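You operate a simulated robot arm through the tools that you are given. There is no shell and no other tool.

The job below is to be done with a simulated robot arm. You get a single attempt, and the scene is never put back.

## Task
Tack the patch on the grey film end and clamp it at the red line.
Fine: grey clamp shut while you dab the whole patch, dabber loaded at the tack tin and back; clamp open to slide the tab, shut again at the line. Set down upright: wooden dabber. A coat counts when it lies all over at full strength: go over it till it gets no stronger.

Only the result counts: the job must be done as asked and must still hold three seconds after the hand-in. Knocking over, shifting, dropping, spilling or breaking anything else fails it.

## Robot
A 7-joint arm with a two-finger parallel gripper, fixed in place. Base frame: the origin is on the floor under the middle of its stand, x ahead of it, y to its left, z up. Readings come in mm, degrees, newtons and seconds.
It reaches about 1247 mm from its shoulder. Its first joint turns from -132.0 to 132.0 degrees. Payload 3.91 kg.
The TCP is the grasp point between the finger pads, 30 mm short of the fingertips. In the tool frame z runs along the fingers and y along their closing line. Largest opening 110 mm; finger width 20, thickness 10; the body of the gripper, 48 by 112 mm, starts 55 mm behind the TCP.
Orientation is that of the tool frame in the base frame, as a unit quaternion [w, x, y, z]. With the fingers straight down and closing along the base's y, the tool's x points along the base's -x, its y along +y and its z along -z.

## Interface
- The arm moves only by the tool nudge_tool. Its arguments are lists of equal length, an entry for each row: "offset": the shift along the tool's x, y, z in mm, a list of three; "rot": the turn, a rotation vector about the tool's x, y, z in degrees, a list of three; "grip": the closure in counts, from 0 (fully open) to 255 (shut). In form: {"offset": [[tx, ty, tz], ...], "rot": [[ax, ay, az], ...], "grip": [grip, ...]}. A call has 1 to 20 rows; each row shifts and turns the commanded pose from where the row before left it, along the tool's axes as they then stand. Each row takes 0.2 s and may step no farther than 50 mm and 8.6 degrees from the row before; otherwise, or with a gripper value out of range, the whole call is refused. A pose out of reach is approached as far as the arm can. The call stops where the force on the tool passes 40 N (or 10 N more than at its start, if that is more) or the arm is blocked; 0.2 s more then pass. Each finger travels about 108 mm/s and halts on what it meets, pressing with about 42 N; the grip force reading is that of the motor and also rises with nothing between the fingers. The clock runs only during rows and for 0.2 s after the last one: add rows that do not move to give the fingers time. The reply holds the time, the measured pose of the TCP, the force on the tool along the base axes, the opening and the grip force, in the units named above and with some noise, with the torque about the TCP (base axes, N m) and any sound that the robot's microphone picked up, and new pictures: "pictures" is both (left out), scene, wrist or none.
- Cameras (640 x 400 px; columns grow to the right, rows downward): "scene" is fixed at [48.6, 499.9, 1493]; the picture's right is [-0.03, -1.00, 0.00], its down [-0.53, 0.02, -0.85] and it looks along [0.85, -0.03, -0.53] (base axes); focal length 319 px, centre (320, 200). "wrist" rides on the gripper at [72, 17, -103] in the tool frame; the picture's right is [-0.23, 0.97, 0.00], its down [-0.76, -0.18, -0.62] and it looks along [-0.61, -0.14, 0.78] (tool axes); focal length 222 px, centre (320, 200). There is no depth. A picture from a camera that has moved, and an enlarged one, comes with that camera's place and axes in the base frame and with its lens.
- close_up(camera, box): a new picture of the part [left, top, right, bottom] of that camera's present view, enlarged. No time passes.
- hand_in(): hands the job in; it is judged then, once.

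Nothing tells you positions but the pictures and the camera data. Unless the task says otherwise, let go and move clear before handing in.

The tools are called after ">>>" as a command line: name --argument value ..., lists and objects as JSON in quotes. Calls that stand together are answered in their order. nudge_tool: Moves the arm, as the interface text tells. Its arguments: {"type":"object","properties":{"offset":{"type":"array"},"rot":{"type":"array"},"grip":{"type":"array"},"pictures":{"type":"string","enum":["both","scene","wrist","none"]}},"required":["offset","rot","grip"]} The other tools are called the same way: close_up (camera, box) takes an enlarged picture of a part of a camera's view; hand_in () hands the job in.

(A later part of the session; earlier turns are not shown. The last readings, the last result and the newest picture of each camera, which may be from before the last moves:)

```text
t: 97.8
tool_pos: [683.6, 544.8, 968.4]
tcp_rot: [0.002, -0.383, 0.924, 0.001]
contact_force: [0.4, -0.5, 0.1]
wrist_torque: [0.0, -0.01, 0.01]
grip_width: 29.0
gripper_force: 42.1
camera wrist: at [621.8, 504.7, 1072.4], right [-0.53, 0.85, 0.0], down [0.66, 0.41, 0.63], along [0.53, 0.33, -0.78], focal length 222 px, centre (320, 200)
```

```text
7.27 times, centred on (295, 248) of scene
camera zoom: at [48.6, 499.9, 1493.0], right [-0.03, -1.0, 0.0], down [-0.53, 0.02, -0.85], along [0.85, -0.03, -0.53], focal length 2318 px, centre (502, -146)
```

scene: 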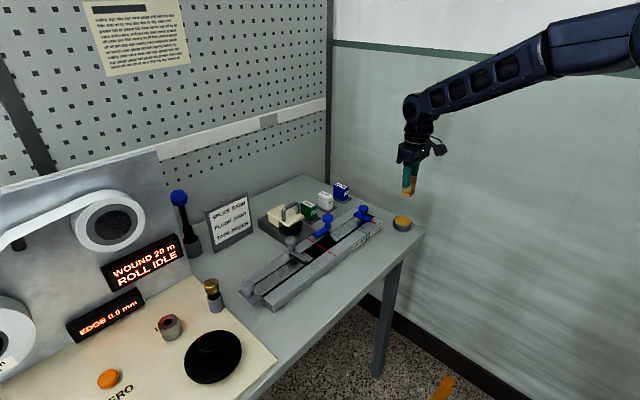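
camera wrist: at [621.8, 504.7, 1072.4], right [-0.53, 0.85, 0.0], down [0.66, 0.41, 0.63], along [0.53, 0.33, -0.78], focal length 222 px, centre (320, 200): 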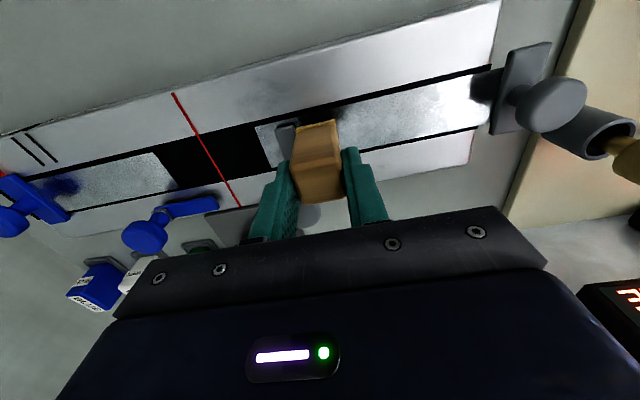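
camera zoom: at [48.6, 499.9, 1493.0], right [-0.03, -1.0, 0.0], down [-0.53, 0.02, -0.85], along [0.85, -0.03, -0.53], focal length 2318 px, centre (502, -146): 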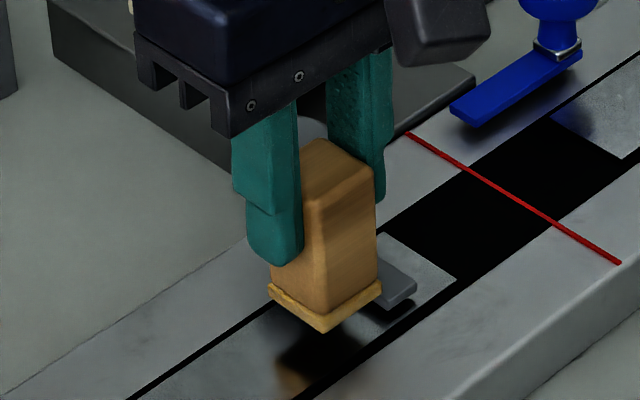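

The foot is close to the arm's back edge; I'll shift 2 mm away and lower to contact.

>>> nudge_tool --offset '[[0, 2.5, 6], [0, 0, 6], [0, 0, 2], [0, 0, 0]]' --rot '[[0, 0, 0], [0, 0, 0], [0, 0, 0], [0, 0, 0]]' --grip '[215, 215, 215, 215]' --pictures "none"

>>> nudge_tool --offset '[[0, 0, 1], [0, 0, 0]]' --rot '[[0, 0, 0], [0, 0, 0]]' --grip '[215, 215]' --pictures "none"

>>> nudge_tool --offset '[[0, 0, 1], [0, 0, 0]]' --rot '[[0, 0, 0], [0, 0, 0]]' --grip '[215, 215]' --pictures "none"

```text
t: 98.8
tool_pos: [681.2, 546.2, 954.3]
tcp_rot: [0.001, -0.383, 0.924, 0.001]
contact_force: [0.3, -0.1, -0.8]
wrist_torque: [-0.03, 0.01, 0.03]
grip_width: 29.1
gripper_force: 42.1
```

```text
t: 99.4
tool_pos: [682.8, 545.8, 954.0]
tcp_rot: [0.002, -0.382, 0.924, 0.0]
contact_force: [0.2, -0.4, -1.1]
wrist_torque: [-0.04, 0.01, -0.01]
grip_width: 29.2
gripper_force: 42.3
```

```text
t: 100.0
tool_pos: [682.6, 547.6, 952.9]
tcp_rot: [0.0, -0.383, 0.924, 0.0]
contact_force: [-0.2, -0.6, 0.3]
wrist_torque: [0.05, -0.01, 0.02]
grip_width: 29.2
gripper_force: 42.1
```

>>> nudge_tool --offset '[[0, 0, 1], [0, 0, 0]]' --rot '[[0, 0, 0], [0, 0, 0]]' --grip '[215, 215]' --pictures "none"

>>> nudge_tool --offset '[[0, 0, 1], [0, 0, 0]]' --rot '[[0, 0, 0], [0, 0, 0]]' --grip '[215, 215]' --pictures "wrist"

>>> close_up --camera "scene" --box '[275, 240, 315, 275]'

>>> close_up --camera "wrist" --box '[250, 80, 370, 180]'

```text
t: 100.6
tool_pos: [683.0, 547.1, 952.0]
tcp_rot: [0.002, -0.384, 0.923, 0.001]
contact_force: [-0.4, -0.7, -0.2]
wrist_torque: [0.0, -0.03, -0.03]
grip_width: 28.9
gripper_force: 42.3
```

```text
t: 101.2
tool_pos: [682.3, 547.0, 949.8]
tcp_rot: [0.002, -0.382, 0.924, 0.001]
contact_force: [-0.2, -0.6, -1.2]
wrist_torque: [0.0, 0.0, -0.02]
grip_width: 29.2
gripper_force: 41.7
camera wrist: at [619.3, 507.3, 1055.1], right [-0.53, 0.85, 0.0], down [0.66, 0.41, 0.63], along [0.53, 0.33, -0.78], focal length 222 px, centre (320, 200)
```

wrist: 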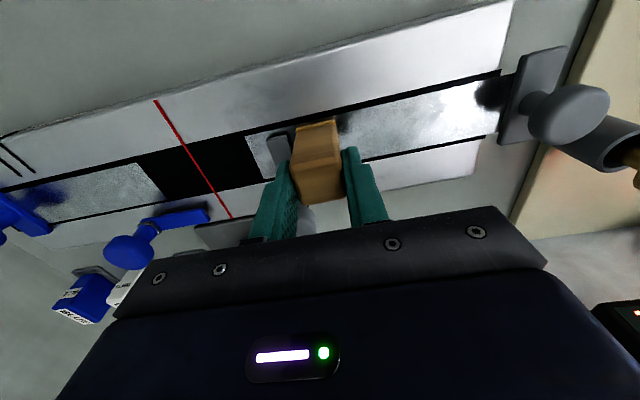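

```text
11.43 times, centred on (295, 258) of scene
camera zoom: at [48.6, 499.9, 1493.0], right [-0.03, -1.0, 0.0], down [-0.53, 0.02, -0.85], along [0.85, -0.03, -0.53], focal length 3642 px, centre (606, -457)
```

zoom: 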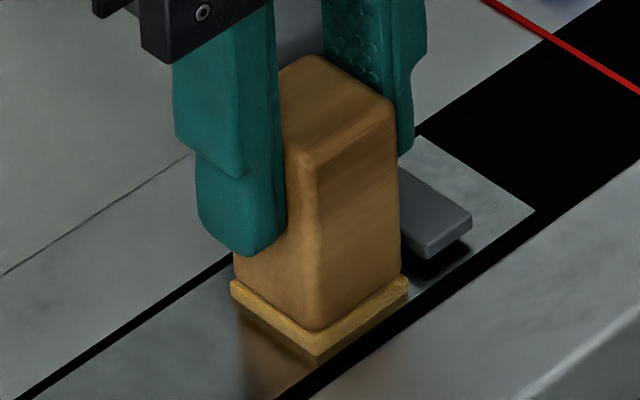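

```text
4.00 times, centred on (310, 130) of wrist
camera zoom: at [619.3, 507.3, 1055.1], right [-0.53, 0.85, 0.0], down [0.66, 0.41, 0.63], along [0.53, 0.33, -0.78], focal length 888 px, centre (360, 480)
```

zoom: 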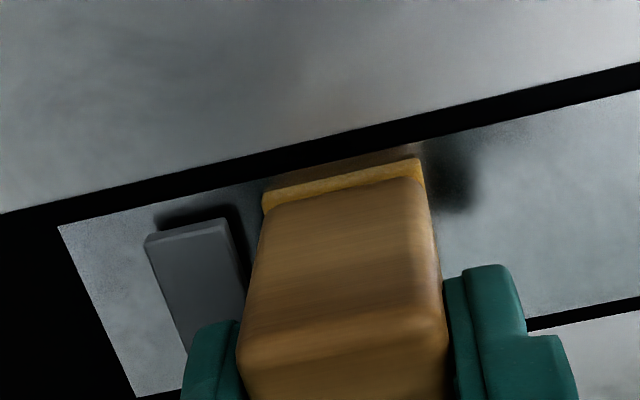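

Nearly touching. Two more small steps to press.

>>> nudge_tool --offset '[[0, 0, 0.8], [0, 0, 0]]' --rot '[[0, 0, 0], [0, 0, 0]]' --grip '[215, 215]' --pictures "none"

>>> nudge_tool --offset '[[0, 0, 0.8], [0, 0, 0]]' --rot '[[0, 0, 0], [0, 0, 0]]' --grip '[215, 215]' --pictures "none"

```text
t: 101.8
tool_pos: [682.7, 549.1, 951.2]
tcp_rot: [0.002, -0.383, 0.924, 0.002]
contact_force: [-0.9, -0.3, 4.5]
wrist_torque: [-0.08, 0.05, 0.02]
grip_width: 29.2
gripper_force: 41.9
```

```text
t: 102.4
tool_pos: [682.5, 548.0, 951.6]
tcp_rot: [0.002, -0.383, 0.924, 0.001]
contact_force: [3.1, 3.6, 12.4]
wrist_torque: [0.16, -0.16, 0.01]
grip_width: 29.2
gripper_force: 41.9
```

Pressed at 12 N behind the arm. Lifting and moving aside to look.

>>> nudge_tool --offset '[[0, 0, 0], [0, 0, 0], [0, 0, -6], [0, 0, -40], [0, -38, 0], [0, -38, 0], [0, -35, 0], [0, 0, 0]]' --rot '[[0, 0, 0], [0, 0, 0], [0, 0, 0], [0, 0, 0], [0, 0, 0], [0, 0, 0], [0, 0, 0], [0, 0, 0]]' --grip '[215, 215, 215, 215, 215, 215, 215, 215]' --pictures "both"

>>> close_up --camera "wrist" --box '[360, 30, 520, 130]'

>>> close_up --camera "scene" --box '[270, 240, 325, 285]'

```text
t: 104.2
tool_pos: [763.0, 469.3, 998.1]
tcp_rot: [0.001, -0.382, 0.924, 0.0]
contact_force: [0.2, -1.1, -1.2]
wrist_torque: [-0.03, -0.02, 0.05]
grip_width: 29.2
gripper_force: 41.9
camera wrist: at [699.9, 429.5, 1101.7], right [-0.53, 0.85, 0.0], down [0.66, 0.41, 0.62], along [0.53, 0.33, -0.78], focal length 222 px, centre (320, 200)
```

scene: 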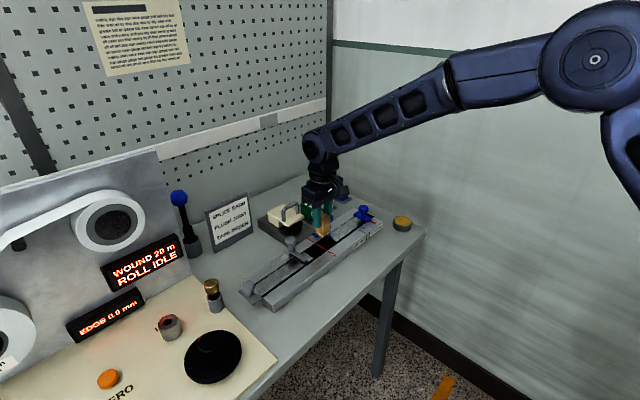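
wrist: 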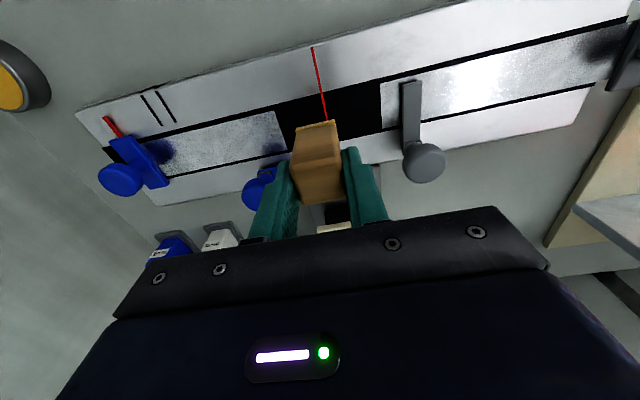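

```text
4.00 times, centred on (440, 80) of wrist
camera zoom: at [699.9, 429.5, 1101.7], right [-0.53, 0.85, 0.0], down [0.66, 0.41, 0.62], along [0.53, 0.33, -0.78], focal length 888 px, centre (-160, 680)
```

zoom: 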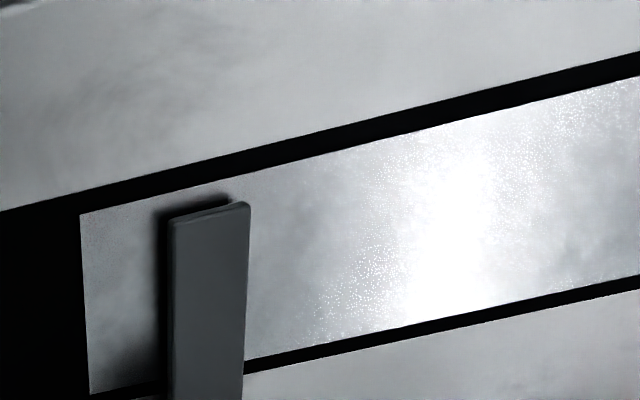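

```text
8.89 times, centred on (298, 262) of scene
camera zoom: at [48.6, 499.9, 1493.0], right [-0.03, -1.0, 0.0], down [-0.53, 0.02, -0.85], along [0.85, -0.03, -0.53], focal length 2833 px, centre (520, -356)
```

zoom: 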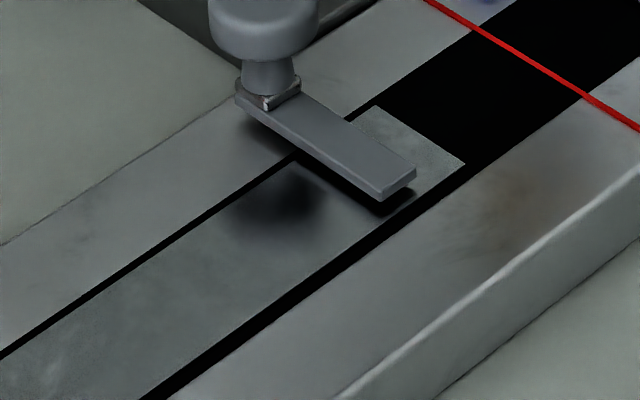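

Nothing there either. I'll compare the foot's colour now against the same crop taken before reloading, to see whether tack is leaving the foot at all.

>>> close_up --camera "scene" --box '[310, 195, 350, 245]'

>>> close_up --camera "scene" --box '[316, 215, 338, 237]'

>>> close_up --camera "wrist" --box '[280, 110, 360, 210]'

```text
8.00 times, centred on (330, 220) of scene
camera zoom: at [48.6, 499.9, 1493.0], right [-0.03, -1.0, 0.0], down [-0.53, 0.02, -0.85], along [0.85, -0.03, -0.53], focal length 2550 px, centre (240, 40)
```

zoom: 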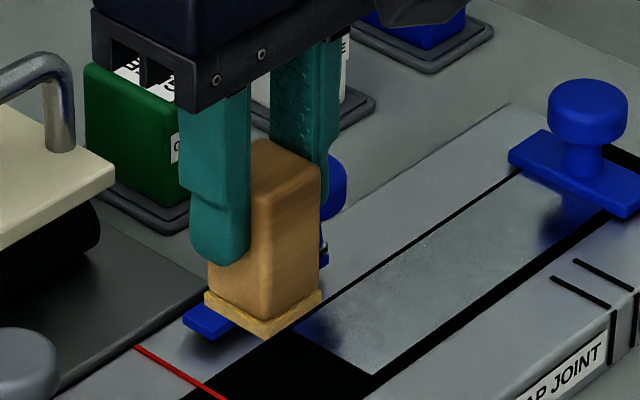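

```text
16.00 times, centred on (327, 226) of scene
camera zoom: at [48.6, 499.9, 1493.0], right [-0.03, -1.0, 0.0], down [-0.53, 0.02, -0.85], along [0.85, -0.03, -0.53], focal length 5099 px, centre (208, -216)
```

zoom: 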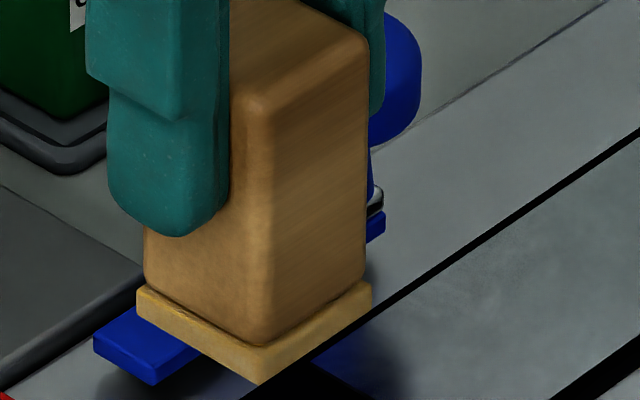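

```text
4.00 times, centred on (320, 160) of wrist
camera zoom: at [699.9, 429.5, 1101.7], right [-0.53, 0.85, 0.0], down [0.66, 0.41, 0.62], along [0.53, 0.33, -0.78], focal length 888 px, centre (320, 360)
```

zoom: 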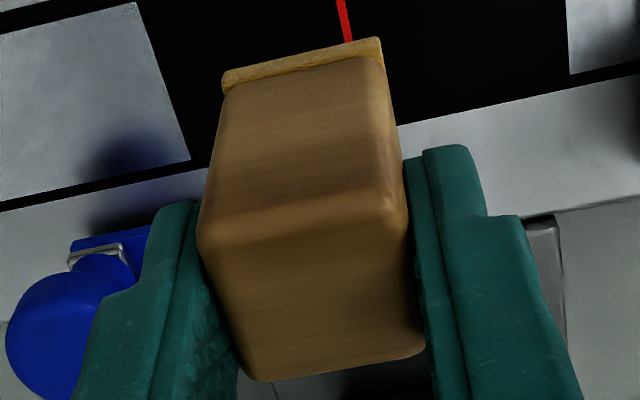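

I'll measure the rail's true height over the bench with a tight crop, to be sure what level the foot is actually touching.

>>> close_up --camera "scene" --box '[315, 235, 355, 275]'

>>> close_up --camera "scene" --box '[355, 205, 395, 245]'

>>> close_up --camera "scene" --box '[235, 265, 285, 315]'

```text
10.00 times, centred on (335, 255) of scene
camera zoom: at [48.6, 499.9, 1493.0], right [-0.03, -1.0, 0.0], down [-0.53, 0.02, -0.85], along [0.85, -0.03, -0.53], focal length 3187 px, centre (170, -350)
```

zoom: 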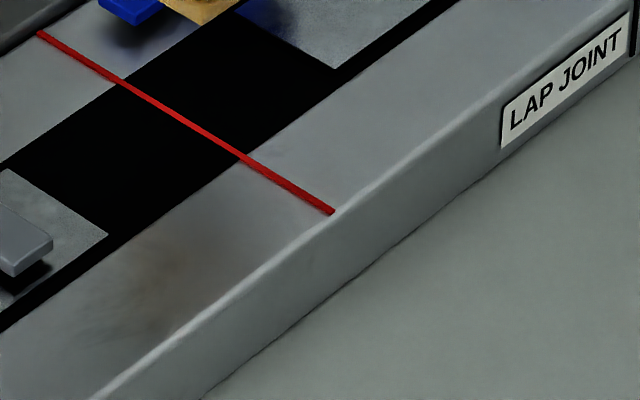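

```text
10.00 times, centred on (375, 225) of scene
camera zoom: at [48.6, 499.9, 1493.0], right [-0.03, -1.0, 0.0], down [-0.53, 0.02, -0.85], along [0.85, -0.03, -0.53], focal length 3187 px, centre (-230, -50)
```

zoom: 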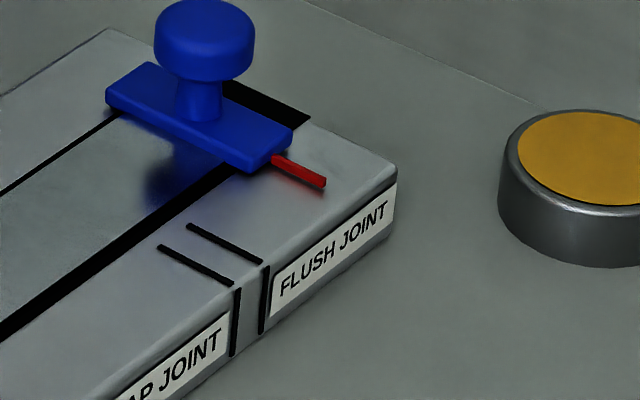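

```text
8.00 times, centred on (260, 290) of scene
camera zoom: at [48.6, 499.9, 1493.0], right [-0.03, -1.0, 0.0], down [-0.53, 0.02, -0.85], along [0.85, -0.03, -0.53], focal length 2550 px, centre (800, -520)
```

zoom: 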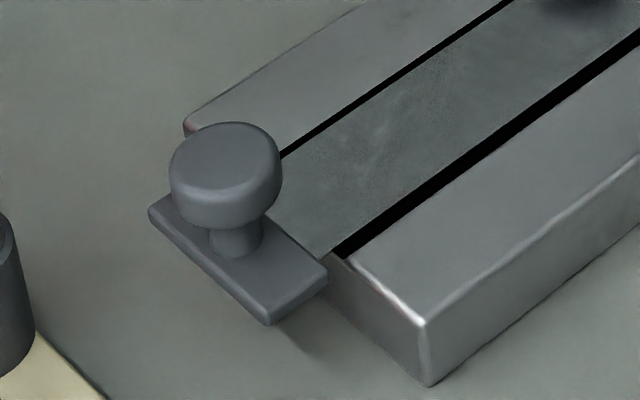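

Rail height looks to be roughly 24–27 mm while my contact is about 30 mm above the bench, so I want to check visually whether the foot truly meets the film. I'll press again at the end strip and zoom in hard on the foot's lower edge.

>>> nudge_tool --offset '[[-2.4, 27.5, 0], [-2.3, 27.6, 0], [0, 0, 30], [0, 0, 12], [0, 0, 3], [0, 0, 0]]' --rot '[[0, 0, 0], [0, 0, 0], [0, 0, 0], [0, 0, 0], [0, 0, 0], [0, 0, 0]]' --grip '[215, 215, 215, 215, 215, 215]' --pictures "none"

>>> nudge_tool --offset '[[0, 0, 1], [0, 0, 0]]' --rot '[[0, 0, 0], [0, 0, 0]]' --grip '[215, 215]' --pictures "none"

>>> nudge_tool --offset '[[0, 0, 0.8], [0, 0, 0]]' --rot '[[0, 0, 0], [0, 0, 0]]' --grip '[215, 215]' --pictures "wrist"

>>> close_up --camera "scene" --box '[302, 246, 324, 266]'

>>> close_up --camera "wrist" --box '[296, 100, 346, 150]'

```text
t: 105.6
tool_pos: [726.0, 511.3, 951.0]
tcp_rot: [0.002, -0.383, 0.924, 0.001]
contact_force: [-0.4, 0.7, 5.5]
wrist_torque: [0.03, 0.1, -0.01]
grip_width: 29.2
gripper_force: 42.3
```

```text
t: 106.2
tool_pos: [725.1, 511.3, 951.3]
tcp_rot: [0.002, -0.383, 0.924, 0.001]
contact_force: [-4.4, 1.1, 13.8]
wrist_torque: [-0.04, 0.25, -0.02]
grip_width: 29.2
gripper_force: 41.9
```

```text
t: 106.8
tool_pos: [725.4, 511.2, 950.8]
tcp_rot: [0.002, -0.383, 0.924, 0.0]
contact_force: [-3.4, -5.5, 22.8]
wrist_torque: [-0.41, 0.24, -0.04]
grip_width: 29.1
gripper_force: 41.9
camera wrist: at [662.3, 471.3, 1054.7], right [-0.53, 0.85, 0.0], down [0.66, 0.41, 0.63], along [0.53, 0.33, -0.78], focal length 222 px, centre (320, 200)
```

wrist: 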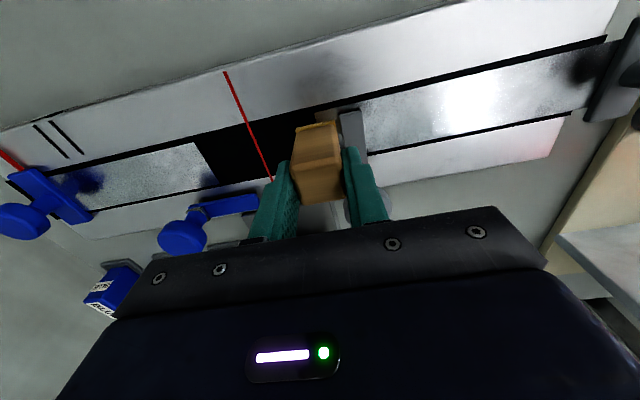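

```text
16.00 times, centred on (313, 256) of scene
camera zoom: at [48.6, 499.9, 1493.0], right [-0.03, -1.0, 0.0], down [-0.53, 0.02, -0.85], along [0.85, -0.03, -0.53], focal length 5099 px, centre (432, -696)
```

zoom: 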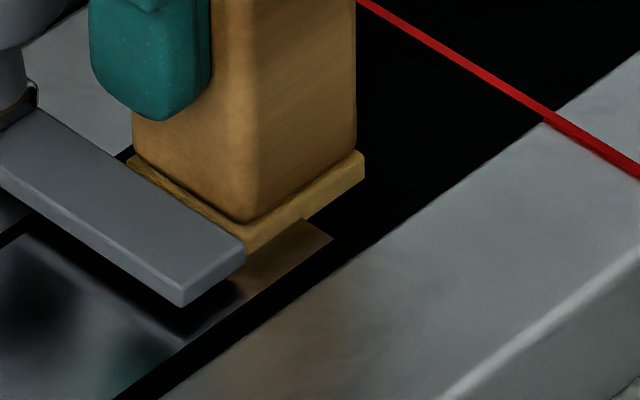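

```text
8.00 times, centred on (321, 125) of wrist
camera zoom: at [662.3, 471.3, 1054.7], right [-0.53, 0.85, 0.0], down [0.66, 0.41, 0.63], along [0.53, 0.33, -0.78], focal length 1777 px, centre (312, 800)
```

zoom: 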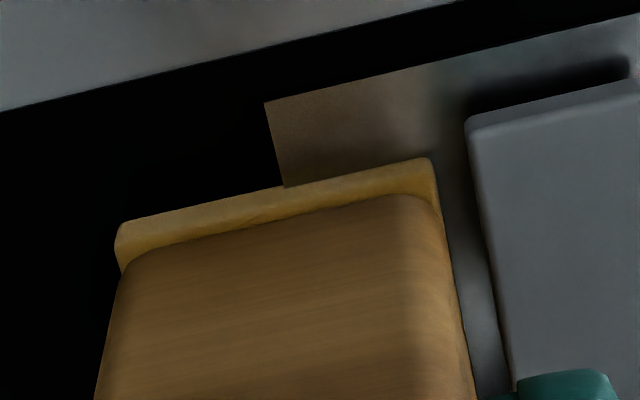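

The foot clearly meets the film with no gap. Since pure presses leave nothing, I'll try a gentle short rub across the film at light pressure, with the clamp holding it.

>>> nudge_tool --offset '[[0, 0, -1.2], [2.5, 0, 0], [2.5, 0, 0], [2.5, 0, 0], [2.5, 0, 0], [0, 0, 0]]' --rot '[[0, 0, 0], [0, 0, 0], [0, 0, 0], [0, 0, 0], [0, 0, 0], [0, 0, 0]]' --grip '[215, 215, 215, 215, 215, 215]' --pictures "none"

>>> nudge_tool --offset '[[-2.5, 0, 0], [-2.5, 0, 0], [-2.5, 0, 0], [-2.5, 0, 0], [0, 0, 0]]' --rot '[[0, 0, 0], [0, 0, 0], [0, 0, 0], [0, 0, 0], [0, 0, 0]]' --grip '[215, 215, 215, 215, 215]' --pictures "wrist"

>>> close_up --camera "wrist" --box '[296, 100, 346, 150]'

>>> close_up --camera "scene" --box '[302, 246, 324, 266]'

```text
t: 108.2
tool_pos: [717.7, 504.8, 951.0]
tcp_rot: [0.001, -0.384, 0.924, 0.001]
contact_force: [1.4, 2.9, 12.1]
wrist_torque: [0.16, -0.07, -0.03]
grip_width: 29.3
gripper_force: 41.8
```

```text
t: 109.4
tool_pos: [725.5, 511.8, 950.4]
tcp_rot: [0.001, -0.383, 0.924, 0.001]
contact_force: [-4.5, -2.1, 17.1]
wrist_torque: [-0.2, 0.31, 0.0]
grip_width: 29.4
gripper_force: 41.6
camera wrist: at [661.5, 470.7, 1054.6], right [-0.53, 0.85, 0.0], down [0.66, 0.41, 0.63], along [0.53, 0.33, -0.78], focal length 222 px, centre (320, 200)
```

wrist: 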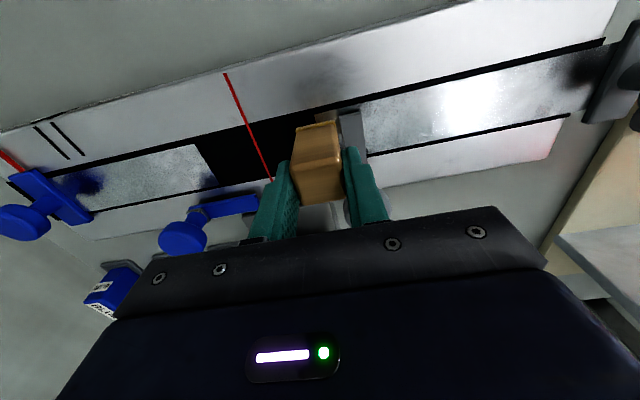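

```text
8.00 times, centred on (321, 125) of wrist
camera zoom: at [661.5, 470.7, 1054.6], right [-0.53, 0.85, 0.0], down [0.66, 0.41, 0.63], along [0.53, 0.33, -0.78], focal length 1777 px, centre (312, 800)
```

zoom: 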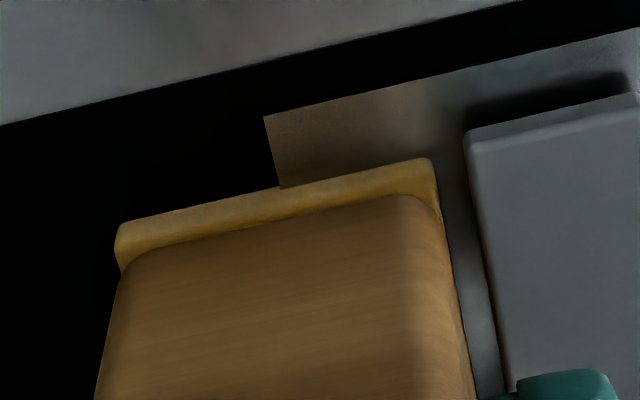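

```text
16.00 times, centred on (313, 256) of scene
camera zoom: at [48.6, 499.9, 1493.0], right [-0.03, -1.0, 0.0], down [-0.53, 0.02, -0.85], along [0.85, -0.03, -0.53], focal length 5099 px, centre (432, -696)
```

zoom: 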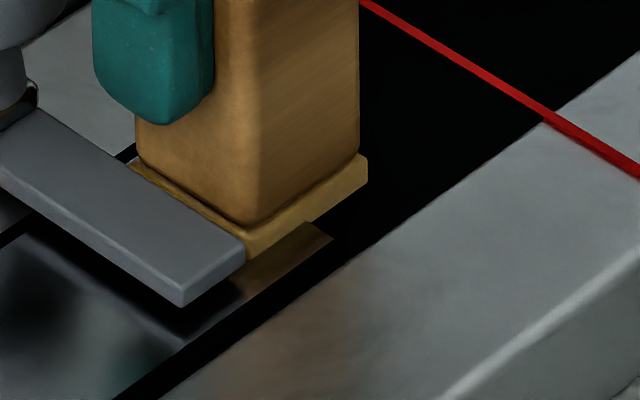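

I'll lift and look at the strip again after the rub.

>>> nudge_tool --offset '[[0, 0, -6], [0, 0, -40], [0, -33, 0], [0, -31, 0], [0, 0, 0]]' --rot '[[0, 0, 0], [0, 0, 0], [0, 0, 0], [0, 0, 0], [0, 0, 0]]' --grip '[215, 215, 215, 215, 215]' --pictures "wrist"

>>> close_up --camera "wrist" --box '[360, 60, 440, 130]'

>>> close_up --camera "scene" --box '[302, 246, 324, 266]'

```text
t: 110.6
tool_pos: [770.1, 466.4, 997.4]
tcp_rot: [0.001, -0.383, 0.924, 0.0]
contact_force: [0.0, 0.9, -0.9]
wrist_torque: [0.01, 0.01, -0.01]
grip_width: 28.9
gripper_force: 42.1
camera wrist: at [706.6, 426.3, 1100.8], right [-0.53, 0.85, 0.0], down [0.66, 0.41, 0.62], along [0.53, 0.33, -0.78], focal length 222 px, centre (320, 200)
```

wrist: 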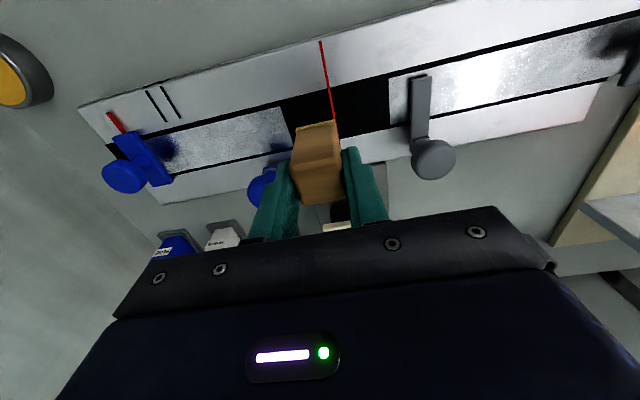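

```text
5.71 times, centred on (400, 95) of wrist
camera zoom: at [706.6, 426.3, 1100.8], right [-0.53, 0.85, 0.0], down [0.66, 0.41, 0.62], along [0.53, 0.33, -0.78], focal length 1269 px, centre (-137, 800)
```

zoom: 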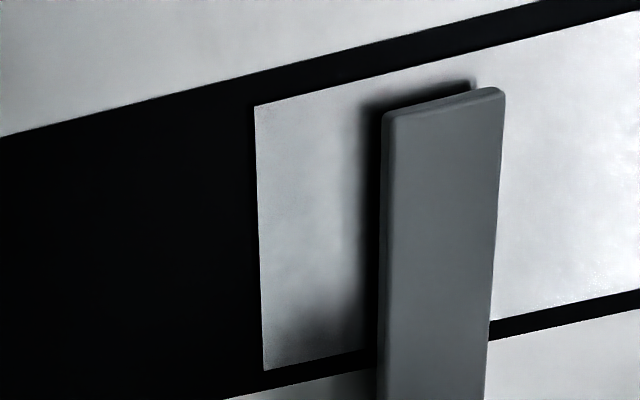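

```text
16.00 times, centred on (313, 256) of scene
camera zoom: at [48.6, 499.9, 1493.0], right [-0.03, -1.0, 0.0], down [-0.53, 0.02, -0.85], along [0.85, -0.03, -0.53], focal length 5099 px, centre (432, -696)
```

zoom: 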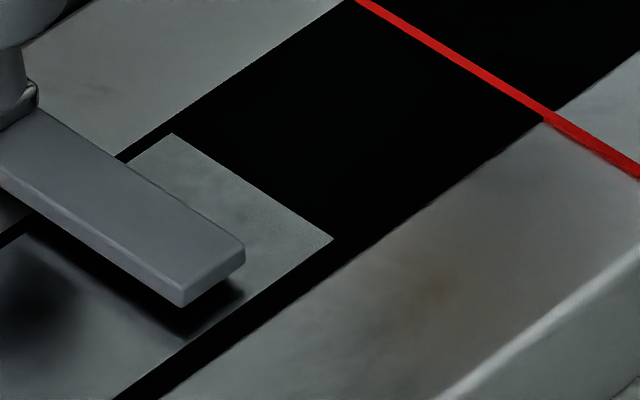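

Still nothing. Before anything else I'll probe the rest of the grey film with light dabs at three spots further toward the tab, in case the patch lies there.

>>> nudge_tool --offset '[[1.3, 38.1, 0], [1.3, 38.1, 0], [1.3, 38.1, 0], [1.2, 38.1, 0], [0, 0, 38], [0, 0, 4], [0, 0, 0]]' --rot '[[0, 0, 0], [0, 0, 0], [0, 0, 0], [0, 0, 0], [0, 0, 0], [0, 0, 0], [0, 0, 0]]' --grip '[215, 215, 215, 215, 215, 215, 215]' --pictures "wrist"

>>> close_up --camera "wrist" --box '[230, 60, 430, 200]'

>>> close_up --camera "scene" --box '[255, 230, 315, 290]'

```text
t: 112.2
tool_pos: [659.4, 570.7, 954.1]
tcp_rot: [0.002, -0.383, 0.924, 0.001]
contact_force: [-0.8, 1.0, -0.1]
wrist_torque: [-0.01, 0.0, 0.03]
grip_width: 29.0
gripper_force: 42.6
camera wrist: at [596.6, 530.6, 1057.7], right [-0.53, 0.85, 0.0], down [0.66, 0.41, 0.63], along [0.53, 0.33, -0.78], focal length 222 px, centre (320, 200)
```

wrist: 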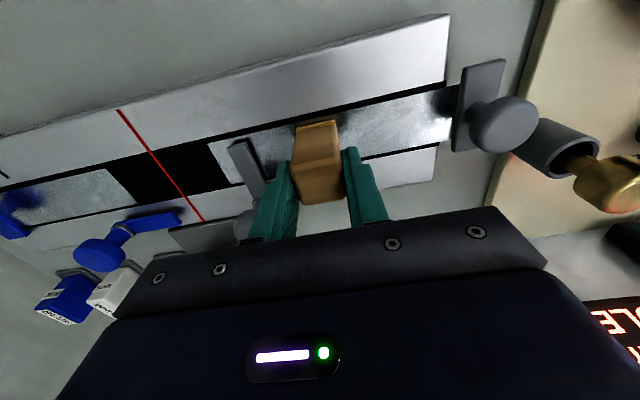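

```text
2.86 times, centred on (330, 130) of wrist
camera zoom: at [596.6, 530.6, 1057.7], right [-0.53, 0.85, 0.0], down [0.66, 0.41, 0.63], along [0.53, 0.33, -0.78], focal length 635 px, centre (291, 400)
```

zoom: 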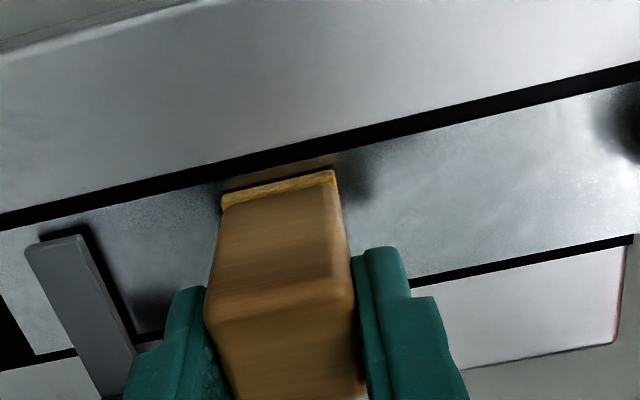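

```text
6.67 times, centred on (285, 260) of scene
camera zoom: at [48.6, 499.9, 1493.0], right [-0.03, -1.0, 0.0], down [-0.53, 0.02, -0.85], along [0.85, -0.03, -0.53], focal length 2125 px, centre (553, -200)
```

zoom: 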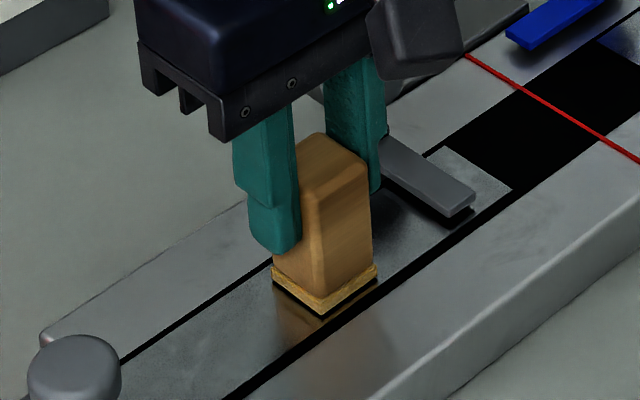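

Hovering correctly over mid-film. Now three light dabs stepping toward the tab.

>>> nudge_tool --offset '[[0, 0, 3.6], [0, 0, 0], [0, 0, 0], [0, 0, -6], [0, 28, 0], [0, 0, 6], [0, 0, 0], [0, 0, 0]]' --rot '[[0, 0, 0], [0, 0, 0], [0, 0, 0], [0, 0, 0], [0, 0, 0], [0, 0, 0], [0, 0, 0], [0, 0, 0]]' --grip '[215, 215, 215, 215, 215, 215, 215, 215]' --pictures "none"

>>> nudge_tool --offset '[[0, 0, -6], [0, 28, 0], [0, 0, 6], [0, 0, 0], [0, 0, 0]]' --rot '[[0, 0, 0], [0, 0, 0], [0, 0, 0], [0, 0, 0], [0, 0, 0]]' --grip '[215, 215, 215, 215, 215]' --pictures "wrist"

>>> close_up --camera "wrist" --box '[120, 60, 320, 200]'

>>> close_up --camera "scene" --box '[255, 230, 325, 290]'

```text
t: 114.0
tool_pos: [639.9, 590.6, 951.1]
tcp_rot: [0.003, -0.383, 0.924, 0.002]
contact_force: [-3.2, -2.5, 36.8]
wrist_torque: [-0.33, 0.11, -0.05]
grip_width: 29.3
gripper_force: 42.4
```

```text
t: 115.2
tool_pos: [619.8, 609.5, 951.3]
tcp_rot: [0.001, -0.383, 0.924, 0.0]
contact_force: [0.7, 0.8, -0.5]
wrist_torque: [0.03, 0.03, -0.01]
grip_width: 29.1
gripper_force: 41.9
camera wrist: at [556.5, 569.0, 1055.4], right [-0.53, 0.85, 0.0], down [0.66, 0.41, 0.62], along [0.53, 0.33, -0.78], focal length 222 px, centre (320, 200)
```

wrist: 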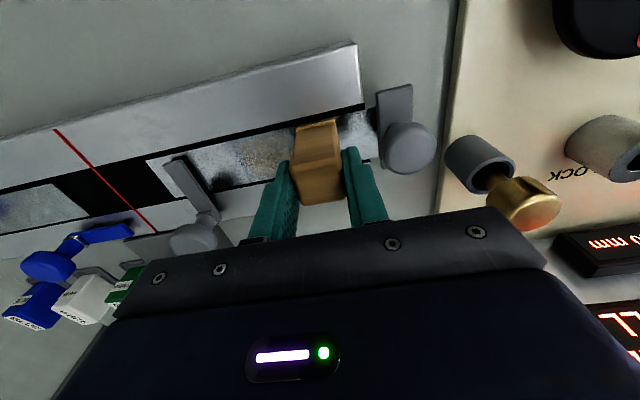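

```text
2.86 times, centred on (220, 130) of wrist
camera zoom: at [556.5, 569.0, 1055.4], right [-0.53, 0.85, 0.0], down [0.66, 0.41, 0.62], along [0.53, 0.33, -0.78], focal length 635 px, centre (606, 400)
```

zoom: 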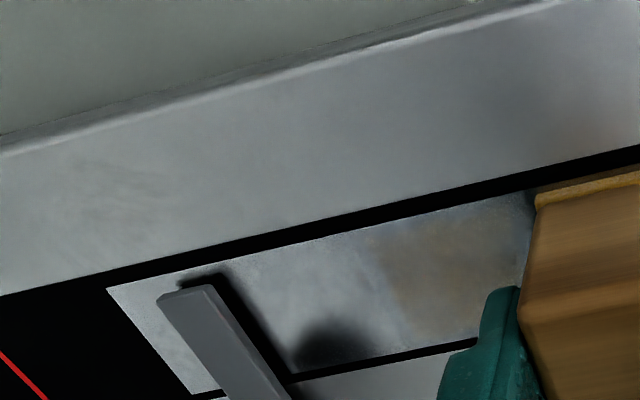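

```text
6.67 times, centred on (290, 260) of scene
camera zoom: at [48.6, 499.9, 1493.0], right [-0.03, -1.0, 0.0], down [-0.53, 0.02, -0.85], along [0.85, -0.03, -0.53], focal length 2125 px, centre (520, -200)
```

zoom: 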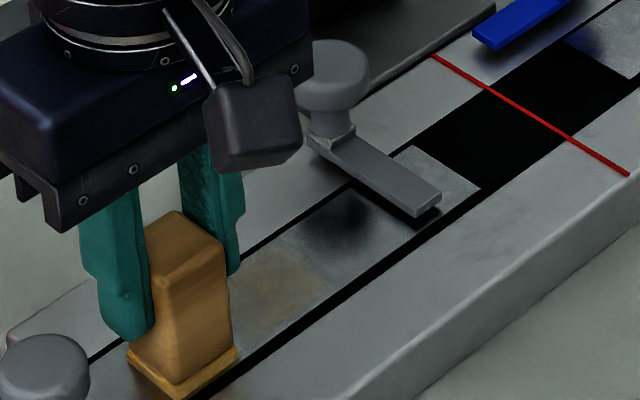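

There it is: an amber tint now shows on the film between the clamp and the tab. I'll lift, move aside and map where the coat is.

>>> nudge_tool --offset '[[0, 0, -6], [0, 0, -45], [0, 0, -45], [0, -40, 0], [0, -40, 0], [0, -40, 0], [0, -40, 0], [0, 0, 0]]' --rot '[[0, 0, 0], [0, 0, 0], [0, 0, 0], [0, 0, 0], [0, 0, 0], [0, 0, 0], [0, 0, 0], [0, 0, 0]]' --grip '[215, 215, 215, 215, 215, 215, 215, 215]' --pictures "both"

>>> close_up --camera "scene" --box '[258, 245, 318, 295]'

>>> close_up --camera "scene" --box '[268, 255, 304, 285]'

>>> close_up --camera "wrist" --box '[360, 20, 560, 140]'

```text
t: 117.0
tool_pos: [733.9, 496.4, 1047.7]
tcp_rot: [0.002, -0.383, 0.924, 0.0]
contact_force: [-0.1, 0.1, -0.7]
wrist_torque: [-0.02, -0.05, -0.04]
grip_width: 29.2
gripper_force: 42.2
camera wrist: at [671.3, 455.5, 1151.6], right [-0.53, 0.85, 0.0], down [0.66, 0.41, 0.62], along [0.53, 0.33, -0.78], focal length 222 px, centre (320, 200)
```

scene: 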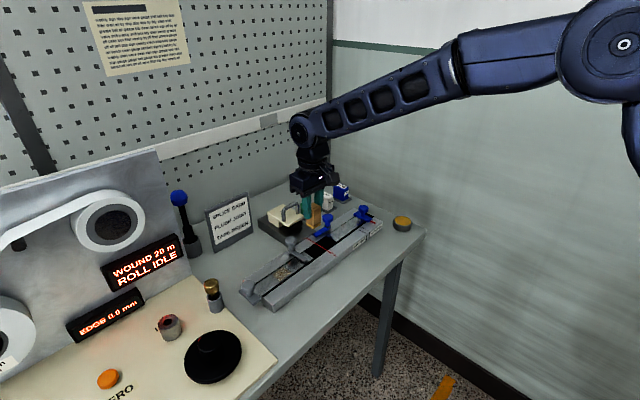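
wrist: 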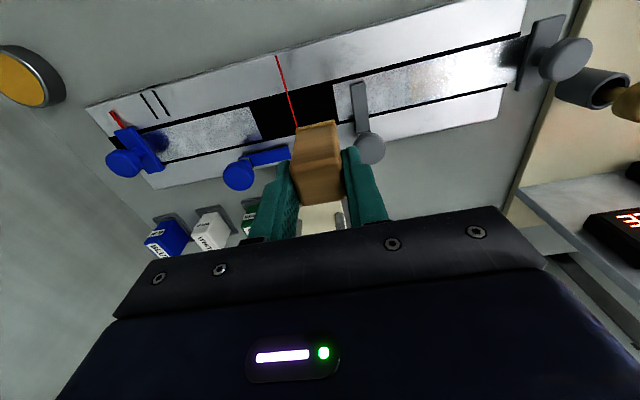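

```text
8.00 times, centred on (288, 270) of scene
camera zoom: at [48.6, 499.9, 1493.0], right [-0.03, -1.0, 0.0], down [-0.53, 0.02, -0.85], along [0.85, -0.03, -0.53], focal length 2550 px, centre (576, -360)
```

zoom: 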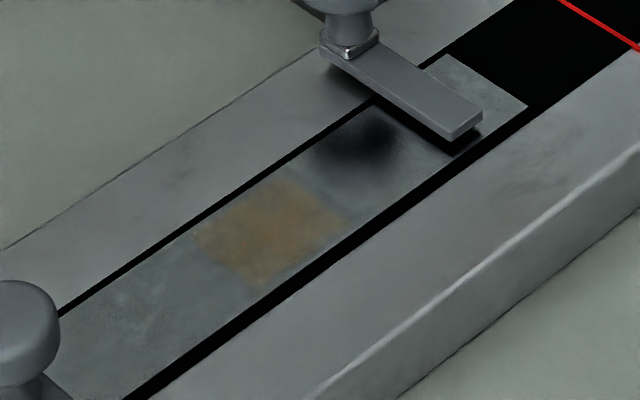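

```text
13.33 times, centred on (286, 270) of scene
camera zoom: at [48.6, 499.9, 1493.0], right [-0.03, -1.0, 0.0], down [-0.53, 0.02, -0.85], along [0.85, -0.03, -0.53], focal length 4249 px, centre (773, -733)
```

zoom: 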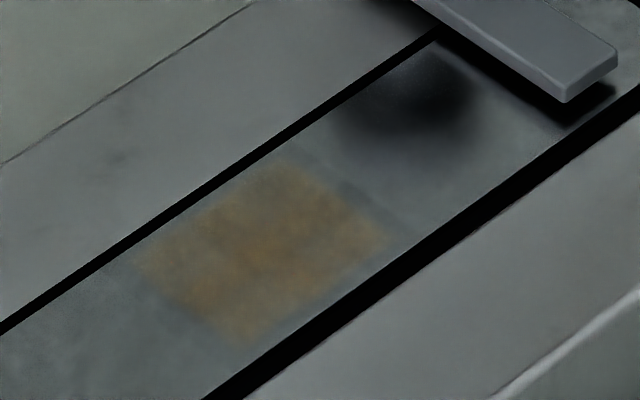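

```text
3.20 times, centred on (460, 80) of wrist
camera zoom: at [671.3, 455.5, 1151.6], right [-0.53, 0.85, 0.0], down [0.66, 0.41, 0.62], along [0.53, 0.33, -0.78], focal length 711 px, centre (-128, 584)
```

zoom: 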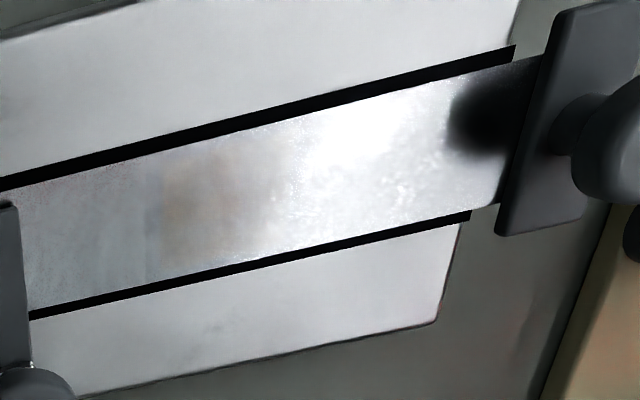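

The patch is revealed: an amber block roughly 38 mm long, centred about 97 mm back from the film end. I'll now cover it methodically, starting at its tab-side front quarter.

>>> nudge_tool --offset '[[1.6, 39.2, 0], [1.6, 39.2, 0], [1.7, 39.1, 0], [0, 0, 45], [0, 0, 43], [0, 0, 5], [0, 0, 0]]' --rot '[[0, 0, 0], [0, 0, 0], [0, 0, 0], [0, 0, 0], [0, 0, 0], [0, 0, 0], [0, 0, 0]]' --grip '[215, 215, 215, 215, 215, 215, 215]' --pictures "wrist"

>>> close_up --camera "wrist" --box '[250, 80, 390, 180]'

>>> close_up --camera "scene" --box '[258, 245, 318, 295]'

```text
t: 118.6
tool_pos: [645.6, 578.1, 956.6]
tcp_rot: [0.0, -0.383, 0.924, 0.001]
contact_force: [0.6, -0.2, -1.3]
wrist_torque: [-0.01, -0.03, 0.01]
grip_width: 29.2
gripper_force: 42.3
camera wrist: at [583.3, 537.9, 1060.5], right [-0.53, 0.85, 0.0], down [0.66, 0.41, 0.63], along [0.53, 0.33, -0.78], focal length 222 px, centre (320, 200)
```

wrist: 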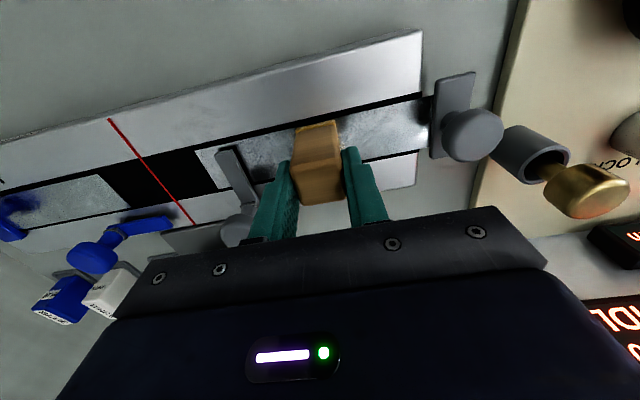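

```text
4.00 times, centred on (320, 130) of wrist
camera zoom: at [583.3, 537.9, 1060.5], right [-0.53, 0.85, 0.0], down [0.66, 0.41, 0.63], along [0.53, 0.33, -0.78], focal length 888 px, centre (320, 480)
```

zoom: 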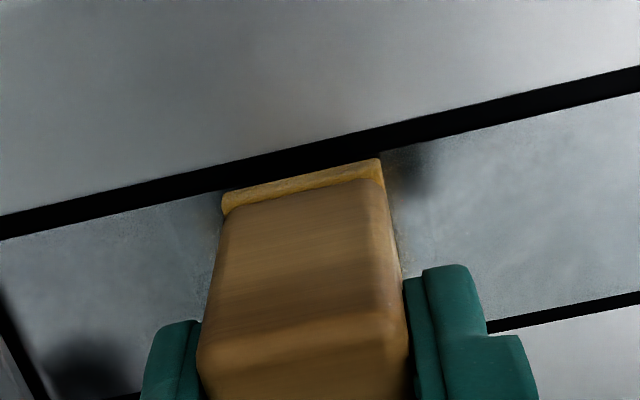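

```text
8.00 times, centred on (288, 270) of scene
camera zoom: at [48.6, 499.9, 1493.0], right [-0.03, -1.0, 0.0], down [-0.53, 0.02, -0.85], along [0.85, -0.03, -0.53], focal length 2550 px, centre (576, -360)
```

zoom: 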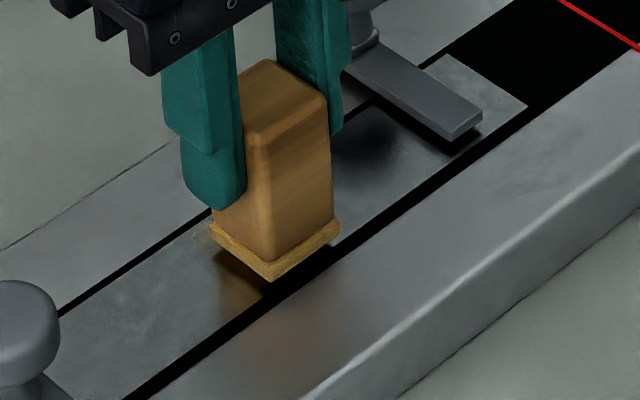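

The foot lines up with the film's front edge. Lowering to contact in small steps.

>>> nudge_tool --offset '[[0, 0, 3.5], [0, 0, 1], [0, 0, 0]]' --rot '[[0, 0, 0], [0, 0, 0], [0, 0, 0]]' --grip '[215, 215, 215]' --pictures "none"

>>> nudge_tool --offset '[[0, 0, 0.8], [0, 0, 0]]' --rot '[[0, 0, 0], [0, 0, 0]]' --grip '[215, 215]' --pictures "none"

>>> nudge_tool --offset '[[0, 0, 0.8], [0, 0, 0]]' --rot '[[0, 0, 0], [0, 0, 0]]' --grip '[215, 215]' --pictures "none"

```text
t: 119.4
tool_pos: [647.3, 577.4, 952.0]
tcp_rot: [0.002, -0.382, 0.924, 0.001]
contact_force: [0.2, 0.6, 19.0]
wrist_torque: [0.01, -0.01, 0.01]
grip_width: 29.0
gripper_force: 42.1
```

```text
t: 120.0
tool_pos: [646.7, 577.5, 951.2]
tcp_rot: [0.003, -0.383, 0.924, 0.002]
contact_force: [6.1, 6.3, 37.0]
wrist_torque: [0.21, -0.29, -0.01]
grip_width: 29.5
gripper_force: 41.8
```

```text
t: 120.6
tool_pos: [644.7, 576.9, 949.7]
tcp_rot: [0.001, -0.383, 0.924, 0.0]
contact_force: [6.2, 5.8, 37.4]
wrist_torque: [0.11, -0.12, -0.01]
grip_width: 29.2
gripper_force: 41.6
```

Contact is firm; I'll ease up and make two lighter dabs here, then step to the next quarter.

>>> nudge_tool --offset '[[0, 0, -5], [0, 0, 3.6], [0, 0, 0], [0, 0, 0]]' --rot '[[0, 0, 0], [0, 0, 0], [0, 0, 0], [0, 0, 0]]' --grip '[215, 215, 215, 215]' --pictures "none"

```text
t: 121.6
tool_pos: [646.3, 576.1, 950.2]
tcp_rot: [0.001, -0.383, 0.924, 0.0]
contact_force: [-5.4, -4.8, 19.3]
wrist_torque: [-0.42, 0.39, 0.02]
grip_width: 29.1
gripper_force: 41.8
```

>>> nudge_tool --offset '[[0, 0, -5], [0, -10, 0], [0, 0, 5], [0, 0, 0], [0, 0, 0], [0, 0, 0]]' --rot '[[0, 0, 0], [0, 0, 0], [0, 0, 0], [0, 0, 0], [0, 0, 0], [0, 0, 0]]' --grip '[215, 215, 215, 215, 215, 215]' --pictures "none"

>>> nudge_tool --offset '[[0, 0, -5], [-10, 0, 0], [0, 0, 5], [0, 0, 0], [0, 0, 0], [0, 0, 0]]' --rot '[[0, 0, 0], [0, 0, 0], [0, 0, 0], [0, 0, 0], [0, 0, 0], [0, 0, 0]]' --grip '[215, 215, 215, 215, 215, 215]' --pictures "wrist"

>>> close_up --camera "wrist" --box '[250, 80, 390, 180]'

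```text
t: 123.0
tool_pos: [652.9, 569.3, 950.1]
tcp_rot: [0.002, -0.382, 0.924, 0.001]
contact_force: [1.3, 0.4, 8.1]
wrist_torque: [-0.05, 0.08, -0.01]
grip_width: 29.0
gripper_force: 42.1
```

```text
t: 124.4
tool_pos: [661.3, 576.9, 949.0]
tcp_rot: [0.002, -0.382, 0.924, 0.0]
contact_force: [-0.3, -0.3, 10.5]
wrist_torque: [-0.1, 0.12, -0.01]
grip_width: 29.0
gripper_force: 42.2
camera wrist: at [598.8, 537.4, 1053.7], right [-0.53, 0.85, 0.0], down [0.66, 0.41, 0.63], along [0.53, 0.33, -0.78], focal length 222 px, centre (320, 200)
```

wrist: 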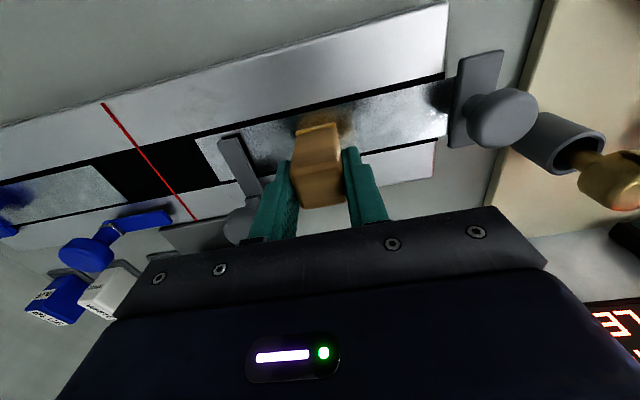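

```text
4.00 times, centred on (320, 130) of wrist
camera zoom: at [598.8, 537.4, 1053.7], right [-0.53, 0.85, 0.0], down [0.66, 0.41, 0.63], along [0.53, 0.33, -0.78], focal length 888 px, centre (320, 480)
```

zoom: 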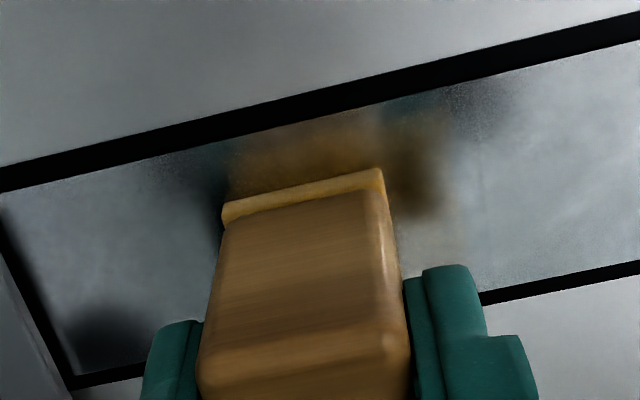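

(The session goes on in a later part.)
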